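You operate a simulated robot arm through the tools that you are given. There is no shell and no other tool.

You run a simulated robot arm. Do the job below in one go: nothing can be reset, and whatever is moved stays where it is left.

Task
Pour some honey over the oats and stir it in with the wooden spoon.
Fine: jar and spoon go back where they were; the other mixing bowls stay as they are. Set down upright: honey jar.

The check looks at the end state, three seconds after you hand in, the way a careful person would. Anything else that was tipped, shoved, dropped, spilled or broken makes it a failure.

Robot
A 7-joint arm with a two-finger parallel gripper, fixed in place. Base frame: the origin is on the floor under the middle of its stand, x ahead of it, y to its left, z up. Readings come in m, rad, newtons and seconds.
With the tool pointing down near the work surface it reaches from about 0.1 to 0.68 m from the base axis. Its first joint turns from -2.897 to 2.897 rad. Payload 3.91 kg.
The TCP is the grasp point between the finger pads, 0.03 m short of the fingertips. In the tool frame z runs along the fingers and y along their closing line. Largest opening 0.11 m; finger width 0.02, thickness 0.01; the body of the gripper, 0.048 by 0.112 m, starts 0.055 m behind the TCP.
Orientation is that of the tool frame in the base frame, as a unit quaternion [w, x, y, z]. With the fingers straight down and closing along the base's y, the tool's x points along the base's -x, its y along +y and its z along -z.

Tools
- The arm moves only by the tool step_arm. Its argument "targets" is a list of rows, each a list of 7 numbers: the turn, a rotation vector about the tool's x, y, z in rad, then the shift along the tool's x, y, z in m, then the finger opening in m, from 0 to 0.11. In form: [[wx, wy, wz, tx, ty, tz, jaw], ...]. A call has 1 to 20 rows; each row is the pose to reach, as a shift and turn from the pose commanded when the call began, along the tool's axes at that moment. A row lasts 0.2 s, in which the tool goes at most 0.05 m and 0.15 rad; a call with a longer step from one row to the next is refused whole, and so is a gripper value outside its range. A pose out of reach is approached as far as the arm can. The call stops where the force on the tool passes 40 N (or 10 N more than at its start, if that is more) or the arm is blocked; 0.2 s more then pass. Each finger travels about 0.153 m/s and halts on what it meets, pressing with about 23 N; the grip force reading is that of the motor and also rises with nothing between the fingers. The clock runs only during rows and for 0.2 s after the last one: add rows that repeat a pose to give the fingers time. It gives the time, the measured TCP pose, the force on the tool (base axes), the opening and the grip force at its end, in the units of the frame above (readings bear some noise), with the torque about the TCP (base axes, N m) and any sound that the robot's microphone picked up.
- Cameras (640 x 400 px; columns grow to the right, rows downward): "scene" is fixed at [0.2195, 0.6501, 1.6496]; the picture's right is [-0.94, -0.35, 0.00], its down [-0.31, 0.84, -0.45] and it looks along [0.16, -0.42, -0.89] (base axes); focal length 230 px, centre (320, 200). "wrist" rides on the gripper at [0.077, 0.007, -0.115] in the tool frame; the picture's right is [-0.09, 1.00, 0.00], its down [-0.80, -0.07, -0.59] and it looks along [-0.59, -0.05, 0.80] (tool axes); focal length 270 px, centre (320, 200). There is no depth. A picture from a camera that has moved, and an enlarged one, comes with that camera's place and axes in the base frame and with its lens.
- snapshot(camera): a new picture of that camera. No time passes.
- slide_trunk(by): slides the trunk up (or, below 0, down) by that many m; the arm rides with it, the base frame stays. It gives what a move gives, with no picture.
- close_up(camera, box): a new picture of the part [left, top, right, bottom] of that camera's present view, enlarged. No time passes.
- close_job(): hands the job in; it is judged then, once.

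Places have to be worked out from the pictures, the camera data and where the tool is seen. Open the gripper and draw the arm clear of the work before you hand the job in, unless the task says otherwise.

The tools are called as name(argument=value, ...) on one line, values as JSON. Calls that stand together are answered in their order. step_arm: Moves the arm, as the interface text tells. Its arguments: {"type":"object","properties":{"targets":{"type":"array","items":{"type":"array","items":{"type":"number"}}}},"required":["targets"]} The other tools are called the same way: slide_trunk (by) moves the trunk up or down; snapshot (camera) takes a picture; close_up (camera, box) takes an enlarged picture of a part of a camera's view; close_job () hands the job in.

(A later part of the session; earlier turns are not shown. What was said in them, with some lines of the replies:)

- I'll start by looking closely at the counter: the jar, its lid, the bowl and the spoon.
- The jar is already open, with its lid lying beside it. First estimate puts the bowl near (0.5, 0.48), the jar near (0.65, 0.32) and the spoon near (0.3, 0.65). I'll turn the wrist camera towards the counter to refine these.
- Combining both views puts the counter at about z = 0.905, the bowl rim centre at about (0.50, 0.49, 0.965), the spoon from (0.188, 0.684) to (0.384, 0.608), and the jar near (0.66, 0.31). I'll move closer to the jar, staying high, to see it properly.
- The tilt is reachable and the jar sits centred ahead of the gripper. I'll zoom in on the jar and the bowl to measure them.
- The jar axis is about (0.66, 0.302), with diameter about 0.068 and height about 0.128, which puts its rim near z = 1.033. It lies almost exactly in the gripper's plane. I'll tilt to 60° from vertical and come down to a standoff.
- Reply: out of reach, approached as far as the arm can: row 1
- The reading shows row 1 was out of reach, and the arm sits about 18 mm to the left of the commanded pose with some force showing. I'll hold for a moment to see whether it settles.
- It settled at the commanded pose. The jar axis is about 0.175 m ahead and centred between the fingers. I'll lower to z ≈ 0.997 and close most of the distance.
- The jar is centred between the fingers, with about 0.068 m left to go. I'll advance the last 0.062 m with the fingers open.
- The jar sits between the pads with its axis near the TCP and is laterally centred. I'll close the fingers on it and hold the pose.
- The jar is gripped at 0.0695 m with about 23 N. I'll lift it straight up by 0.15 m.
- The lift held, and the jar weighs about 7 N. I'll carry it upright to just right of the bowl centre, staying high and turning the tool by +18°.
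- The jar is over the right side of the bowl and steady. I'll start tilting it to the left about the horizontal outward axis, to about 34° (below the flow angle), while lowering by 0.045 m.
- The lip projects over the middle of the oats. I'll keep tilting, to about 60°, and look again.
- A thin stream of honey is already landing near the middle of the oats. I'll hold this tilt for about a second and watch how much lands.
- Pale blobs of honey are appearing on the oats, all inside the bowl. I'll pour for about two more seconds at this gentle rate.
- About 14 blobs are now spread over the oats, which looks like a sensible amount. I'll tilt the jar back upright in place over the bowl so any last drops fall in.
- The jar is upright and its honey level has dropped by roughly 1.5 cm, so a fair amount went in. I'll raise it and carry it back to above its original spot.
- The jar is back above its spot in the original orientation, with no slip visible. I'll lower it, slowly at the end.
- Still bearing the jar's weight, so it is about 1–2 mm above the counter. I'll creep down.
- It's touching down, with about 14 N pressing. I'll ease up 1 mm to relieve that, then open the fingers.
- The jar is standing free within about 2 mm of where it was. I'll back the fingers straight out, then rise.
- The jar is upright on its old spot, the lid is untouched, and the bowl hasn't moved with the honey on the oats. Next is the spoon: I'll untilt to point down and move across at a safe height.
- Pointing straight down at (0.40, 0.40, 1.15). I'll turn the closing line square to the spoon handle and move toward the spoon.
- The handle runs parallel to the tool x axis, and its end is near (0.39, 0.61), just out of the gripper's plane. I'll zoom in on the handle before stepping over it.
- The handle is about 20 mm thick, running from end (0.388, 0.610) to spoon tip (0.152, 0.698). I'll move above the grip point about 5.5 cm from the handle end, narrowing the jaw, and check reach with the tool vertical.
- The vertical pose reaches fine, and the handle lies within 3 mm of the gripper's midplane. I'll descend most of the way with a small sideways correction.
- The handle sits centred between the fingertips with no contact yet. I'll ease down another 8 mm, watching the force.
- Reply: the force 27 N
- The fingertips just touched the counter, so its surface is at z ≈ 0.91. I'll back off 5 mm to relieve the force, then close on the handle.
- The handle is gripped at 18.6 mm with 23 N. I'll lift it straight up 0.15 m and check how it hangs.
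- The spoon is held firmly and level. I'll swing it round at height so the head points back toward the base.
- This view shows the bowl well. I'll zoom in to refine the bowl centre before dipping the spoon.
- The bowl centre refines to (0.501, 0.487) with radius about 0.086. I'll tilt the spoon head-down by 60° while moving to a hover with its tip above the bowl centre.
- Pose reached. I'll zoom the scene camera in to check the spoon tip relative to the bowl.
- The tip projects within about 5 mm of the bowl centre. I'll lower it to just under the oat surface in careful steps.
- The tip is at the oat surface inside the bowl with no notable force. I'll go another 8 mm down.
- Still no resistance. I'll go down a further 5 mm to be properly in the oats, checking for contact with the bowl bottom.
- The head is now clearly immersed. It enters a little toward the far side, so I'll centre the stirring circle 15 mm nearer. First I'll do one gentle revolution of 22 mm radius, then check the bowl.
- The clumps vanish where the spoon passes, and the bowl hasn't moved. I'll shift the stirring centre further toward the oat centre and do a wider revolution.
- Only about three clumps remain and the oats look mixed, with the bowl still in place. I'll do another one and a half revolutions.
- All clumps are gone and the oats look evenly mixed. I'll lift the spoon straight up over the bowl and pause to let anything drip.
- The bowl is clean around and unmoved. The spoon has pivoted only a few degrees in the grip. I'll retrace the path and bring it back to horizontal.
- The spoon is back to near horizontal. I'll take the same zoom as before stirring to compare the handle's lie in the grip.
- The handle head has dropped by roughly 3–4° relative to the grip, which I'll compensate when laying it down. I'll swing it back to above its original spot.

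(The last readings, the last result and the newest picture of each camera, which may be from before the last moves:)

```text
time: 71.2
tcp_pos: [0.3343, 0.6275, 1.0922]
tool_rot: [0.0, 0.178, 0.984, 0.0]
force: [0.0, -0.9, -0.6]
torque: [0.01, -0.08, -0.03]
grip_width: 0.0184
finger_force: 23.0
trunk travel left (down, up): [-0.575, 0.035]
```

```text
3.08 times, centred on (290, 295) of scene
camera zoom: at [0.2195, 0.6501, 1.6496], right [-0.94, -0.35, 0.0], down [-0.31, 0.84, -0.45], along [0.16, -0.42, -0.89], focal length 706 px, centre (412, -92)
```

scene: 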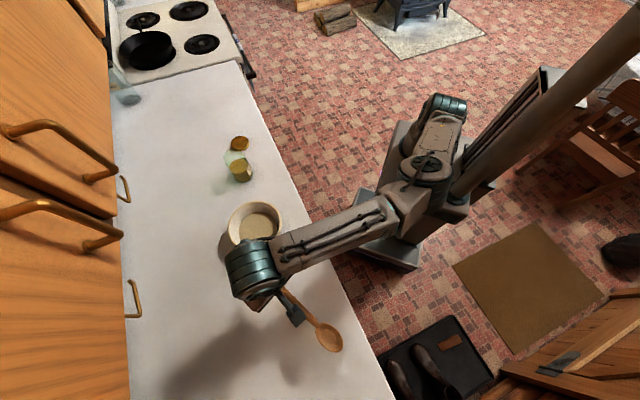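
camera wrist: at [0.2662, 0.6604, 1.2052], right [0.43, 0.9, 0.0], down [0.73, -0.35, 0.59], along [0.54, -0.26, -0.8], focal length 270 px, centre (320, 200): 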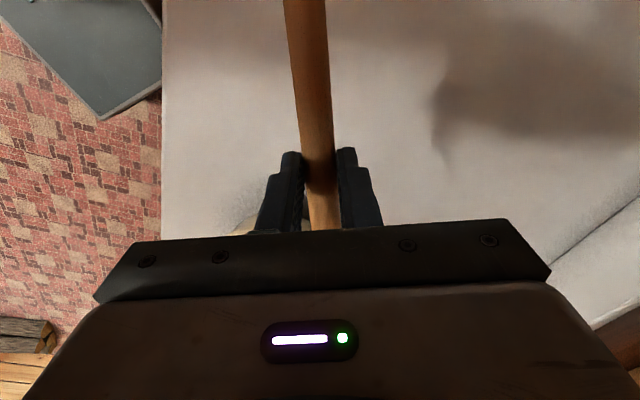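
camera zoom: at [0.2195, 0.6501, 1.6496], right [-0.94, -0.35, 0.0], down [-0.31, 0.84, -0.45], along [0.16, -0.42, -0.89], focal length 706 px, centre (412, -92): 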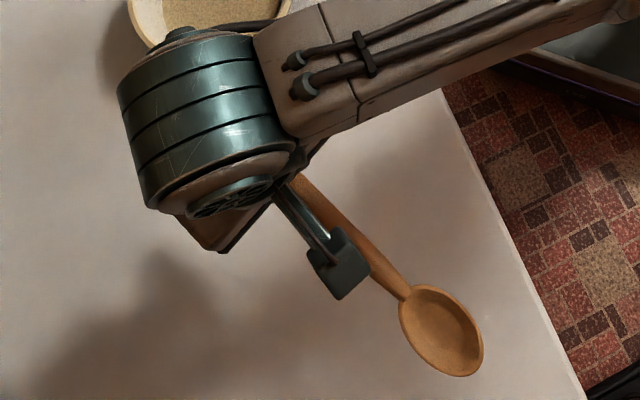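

The spoon is above its old place with the head slightly low. I'll level it with a 0.07 rad correction and lower most of the way.

step_arm(targets=[[0, 0.02, 0, 0, 0, 0.03, 0.0], [0, 0.04, 0, 0, 0, 0.06, 0.0], [0, 0.06, 0, 0, 0, 0.09, 0.0], [0, 0.07, 0, 0, 0, 0.115, 0.0], [0, 0.07, 0, 0, 0, 0.13, 0.0], [0, 0.07, 0, 0, 0, 0.138, 0.0], [0, 0.07, 0, 0, 0, 0.138, 0.0], [0, 0.07, 0, 0, 0, 0.138, 0.0]])

snapshot(camera="wrist")

close_up(camera="scene", box=[250, 260, 350, 350])

```text
time: 73.0
tcp_pos: [0.3357, 0.6284, 0.9542]
tool_rot: [-0.035, 0.178, 0.983, 0.006]
force: [0.4, 0.2, -1.5]
torque: [-0.02, -0.05, -0.01]
grip_width: 0.0186
finger_force: 23.0
trunk travel left (down, up): [-0.575, 0.035]
```

```text
taken
camera wrist: at [0.2739, 0.6587, 1.0727], right [0.43, 0.9, -0.01], down [0.76, -0.36, 0.54], along [0.48, -0.24, -0.84], focal length 270 px, centre (320, 200)
```

wrist: 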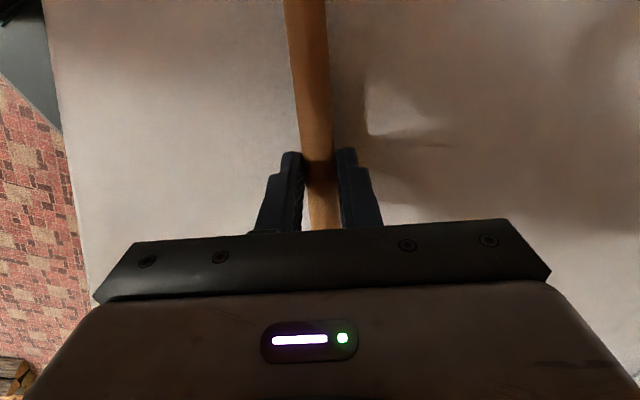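

```text
4.44 times, centred on (300, 305) of scene
camera zoom: at [0.2195, 0.6501, 1.6496], right [-0.94, -0.35, 0.0], down [-0.31, 0.84, -0.45], along [0.16, -0.42, -0.89], focal length 1020 px, centre (409, -267)
```

zoom: 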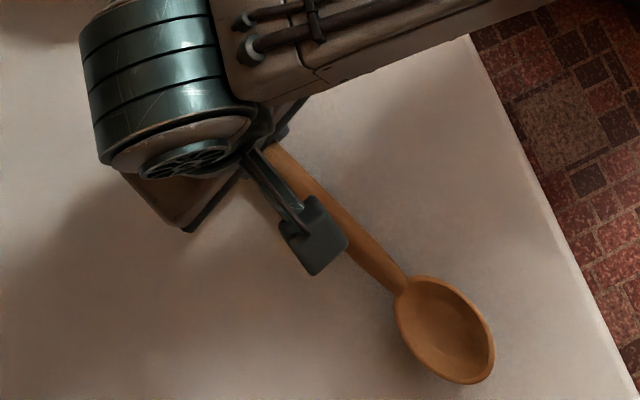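

The spoon is about 12 mm above the counter and lined up within a few millimetres of where it lay. I'll creep down to contact.

step_arm(targets=[[0, 0, 0, 0, 0, 0.003, 0.0], [0, 0, 0, 0, 0, 0.006, 0.0], [0, 0, 0, 0, 0, 0.008, 0.0], [0, 0, 0, 0, 0, 0.009, 0.0], [0, 0, 0, 0, 0, 0.009, 0.0]])

close_up(camera="scene", box=[250, 260, 350, 350])

```text
time: 74.2
tcp_pos: [0.3348, 0.628, 0.9449]
tool_rot: [-0.034, 0.178, 0.983, 0.006]
force: [0.0, 0.2, -0.9]
torque: [-0.02, -0.01, 0.0]
grip_width: 0.0189
finger_force: 23.1
trunk travel left (down, up): [-0.575, 0.035]
```

```text
4.44 times, centred on (300, 305) of scene
camera zoom: at [0.2195, 0.6501, 1.6496], right [-0.94, -0.35, 0.0], down [-0.31, 0.84, -0.45], along [0.16, -0.42, -0.89], focal length 1020 px, centre (409, -267)
```

zoom: 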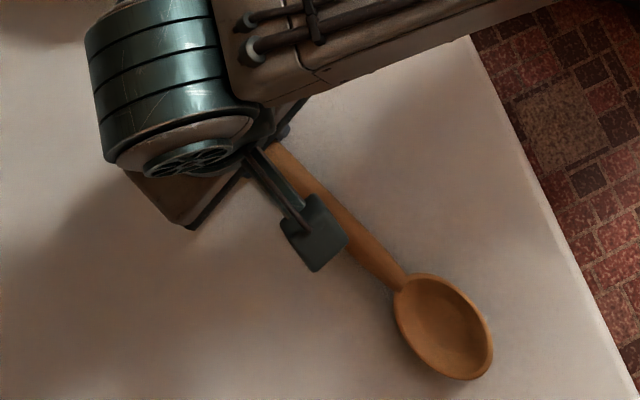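

No contact yet. I'll continue down in 1 mm steps to the original pick-up height.

step_arm(targets=[[0, 0, 0, 0, 0, 0.001, 0.0], [0, 0, 0, 0, 0, 0.002, 0.0], [0, 0, 0, 0, 0, 0.003, 0.0], [0, 0, 0, 0, 0, 0.003, 0.0]])

```text
time: 75.2
tcp_pos: [0.335, 0.6266, 0.9429]
tool_rot: [-0.034, 0.178, 0.983, 0.006]
force: [-0.3, 0.0, 4.1]
torque: [-0.08, -0.3, 0.02]
grip_width: 0.0188
finger_force: 23.0
trunk travel left (down, up): [-0.575, 0.035]
```

Light contact, and the torque sign shows the handle end touching first with the head slightly high. I'll rotate the head down by 0.02 rad at a time and watch the torque.

step_arm(targets=[[0, -0.01, 0, 0, 0, 0, 0.0], [0, -0.02, 0, 0, 0, 0.0005, 0.0], [0, -0.02, 0, 0, 0, 0.0005, 0.0]])

```text
time: 76.0
tcp_pos: [0.3351, 0.6268, 0.9433]
tool_rot: [-0.024, 0.178, 0.984, 0.004]
force: [-1.3, -0.4, 7.3]
torque: [0.17, 0.38, 0.02]
grip_width: 0.0188
finger_force: 23.2
trunk travel left (down, up): [-0.575, 0.035]
```

The torque reversed, so head and handle are both resting on the counter now. I'll open the fingers.

step_arm(targets=[[0, 0, 0, 0, 0, 0, 0.021], [0, 0, 0, 0, 0, 0, 0.026], [0, 0, 0, 0, 0, 0, 0.036], [0, 0, 0, 0, 0, 0, 0.05], [0, 0, 0, 0, 0, 0, 0.05], [0, 0, 0, 0, 0, 0, 0.05]])

snapshot(camera="wrist")

close_up(camera="scene", box=[250, 260, 350, 350])

```text
time: 77.4
tcp_pos: [0.3355, 0.627, 0.9422]
tool_rot: [-0.024, 0.178, 0.984, 0.004]
force: [-0.6, -0.4, -0.5]
torque: [0.02, -0.03, 0.02]
grip_width: 0.0502
finger_force: 0.0
trunk travel left (down, up): [-0.575, 0.035]
```

```text
taken
camera wrist: at [0.2722, 0.6586, 1.0585], right [0.43, 0.9, 0.0], down [0.75, -0.36, 0.55], along [0.5, -0.24, -0.83], focal length 270 px, centre (320, 200)
```

wrist: 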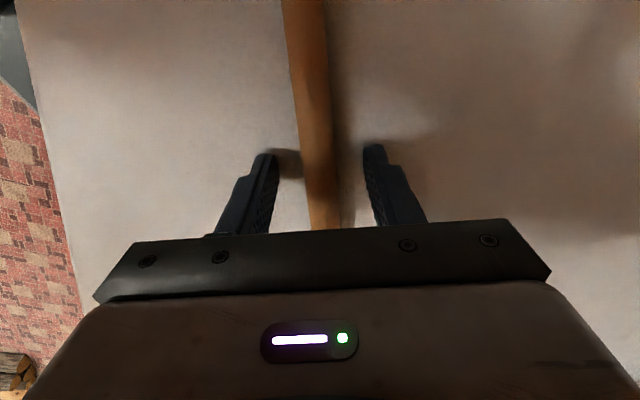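

```text
4.44 times, centred on (300, 305) of scene
camera zoom: at [0.2195, 0.6501, 1.6496], right [-0.94, -0.35, 0.0], down [-0.31, 0.84, -0.45], along [0.16, -0.42, -0.89], focal length 1020 px, centre (409, -267)
```

zoom: 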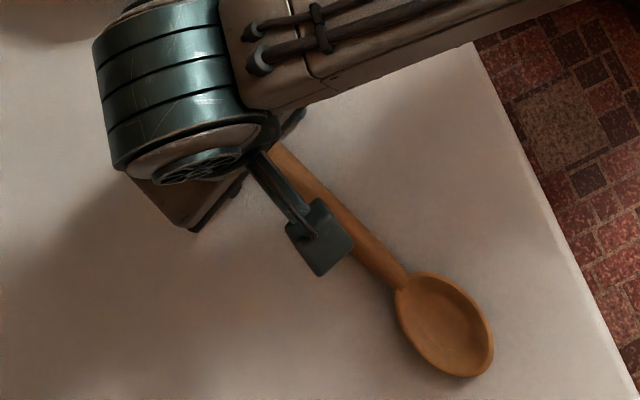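

The spoon is free and lying where it was. I'll rise straight up, then draw the arm back from the counter.

step_arm(targets=[[0, 0, 0, 0, 0, -0.015, 0.05], [0, 0, 0, 0, 0, -0.04, 0.05], [0, 0, 0, 0, 0, -0.08, 0.05], [0, 0, 0, 0, 0, -0.12, 0.06], [0, 0, 0, 0, 0, -0.16, 0.08], [0, 0, 0, 0, -0.03, -0.19, 0.1], [0, 0, 0, 0, -0.07, -0.21, 0.11], [0, 0, 0, 0, -0.11, -0.23, 0.11], [0, 0, 0, 0, -0.15, -0.25, 0.11], [0, 0, 0, 0, -0.19, -0.26, 0.11], [0, 0, 0, 0, -0.23, -0.27, 0.11], [0, 0, 0, 0, -0.27, -0.28, 0.11], [0, 0, 0, 0, -0.27, -0.28, 0.11], [0, 0, 0, 0, -0.27, -0.28, 0.11]])

snapshot(camera="scene")

close_up(camera="scene", box=[210, 180, 370, 360])

close_up(camera="scene", box=[215, 130, 265, 190])

```text
time: 80.2
tcp_pos: [0.3046, 0.3385, 1.2177]
tool_rot: [-0.019, 0.25, 0.968, 0.0]
force: [-0.2, 0.2, -0.5]
torque: [-0.04, 0.0, -0.01]
grip_width: 0.11
finger_force: 0.0
trunk travel left (down, up): [-0.575, 0.035]
stopped in row 13: the arm was blocked; the commanded pose is now the measured one
```

```text
taken
```

scene: 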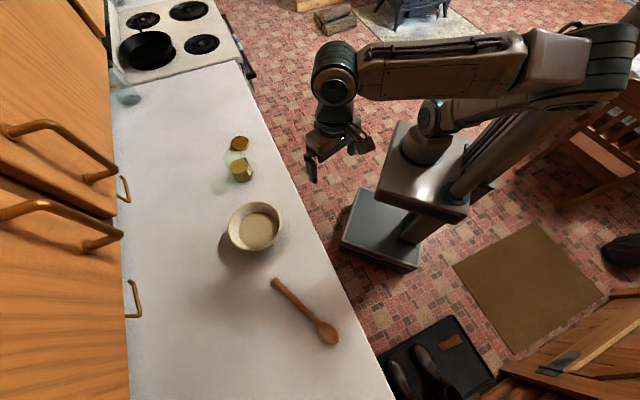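

```text
2.22 times, centred on (290, 270) of scene
camera zoom: at [0.2195, 0.6501, 1.6496], right [-0.94, -0.35, 0.0], down [-0.31, 0.84, -0.45], along [0.16, -0.42, -0.89], focal length 510 px, centre (387, 44)
```

zoom: 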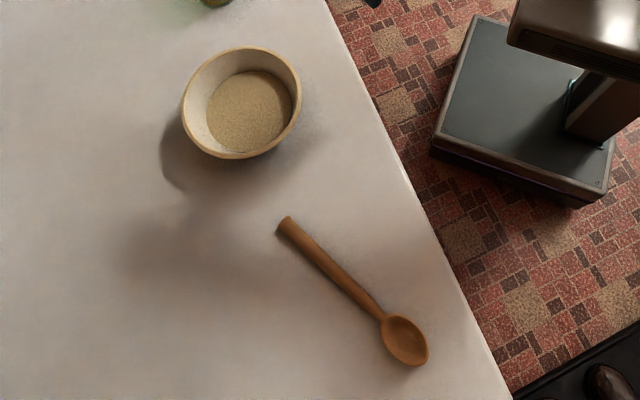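

```text
6.67 times, centred on (240, 160) of scene
camera zoom: at [0.2195, 0.6501, 1.6496], right [-0.94, -0.35, 0.0], down [-0.31, 0.84, -0.45], along [0.16, -0.42, -0.89], focal length 1531 px, centre (853, 467)
```

zoom: 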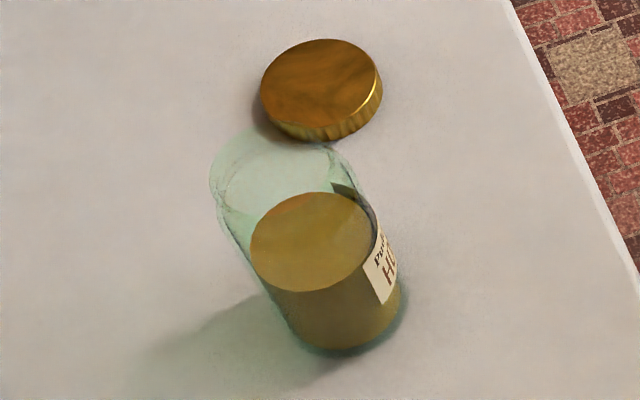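

Everything is in place: jar upright on its spot, lid and bowl unmoved, spoon back where it lay, oats mixed. The arm stopped just short of its retract pose, probably near its own column, so I'll ease it forward slightly to be free of contact.

step_arm(targets=[[0, 0, 0, 0, 0.015, -0.015, 0.11], [0, 0, 0, 0, 0.03, -0.03, 0.11], [0, 0, 0, 0, 0.03, -0.03, 0.11]])

snapshot(camera="scene")

close_up(camera="scene", box=[215, 190, 295, 255])

```text
time: 81.0
tcp_pos: [0.3181, 0.3638, 1.2486]
tool_rot: [-0.02, 0.25, 0.968, 0.0]
force: [-0.8, 0.4, -0.1]
torque: [-0.02, 0.0, 0.01]
grip_width: 0.1101
finger_force: 0.0
trunk travel left (down, up): [-0.575, 0.035]
```

```text
taken
```

scene: 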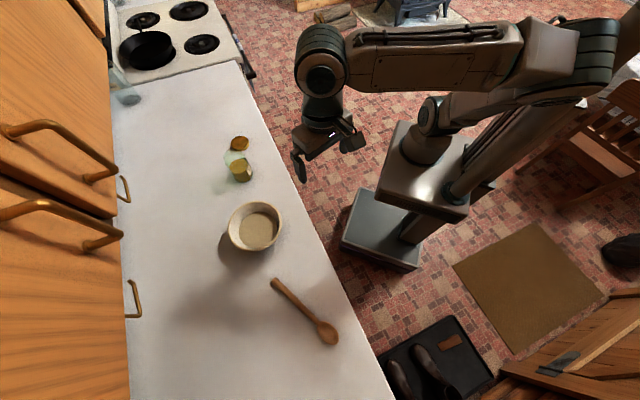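

```text
6.15 times, centred on (255, 222) of scene
camera zoom: at [0.2195, 0.6501, 1.6496], right [-0.94, -0.35, 0.0], down [-0.31, 0.84, -0.45], along [0.16, -0.42, -0.89], focal length 1413 px, centre (720, 62)
```

zoom: 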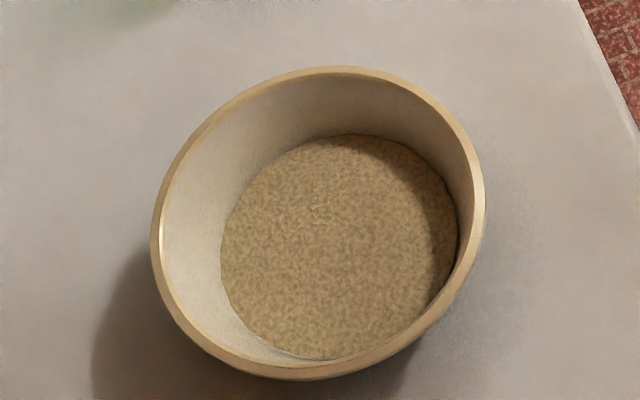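

The oats are evenly mixed, the counter is clean, the jar stands upright, the spoon is back in place, and the arm is clear with the gripper open. I'm handing in.

close_job()

```text
The job is handed in.
```

I poured some honey over the oats, stirred it in with the wooden spoon, and handed the job in. The result of the check hasn't come back to me.

- **Honey:** the level in the jar dropped by roughly 1.5 cm, and all of the honey landed in the bowl.
- **Stirring:** I did about three and a half turns with the spoon. By the end no clumps of honey were visible and the oats looked evenly mixed.
- **Jar:** it is upright, within a few millimetres of where it started. I left the lid lying beside it, untouched.
- **Spoon:** it is lying where it was, to within a few millimetres.
- **Bowl and counter:** the bowl did not move, and I saw no spills. I saw no other mixing bowls on the counter.

At the very end the arm stopped slightly short while drawing back, probably against its own column. I moved it forward a little to free it. It was clear of the counter with the gripper open when I handed in.
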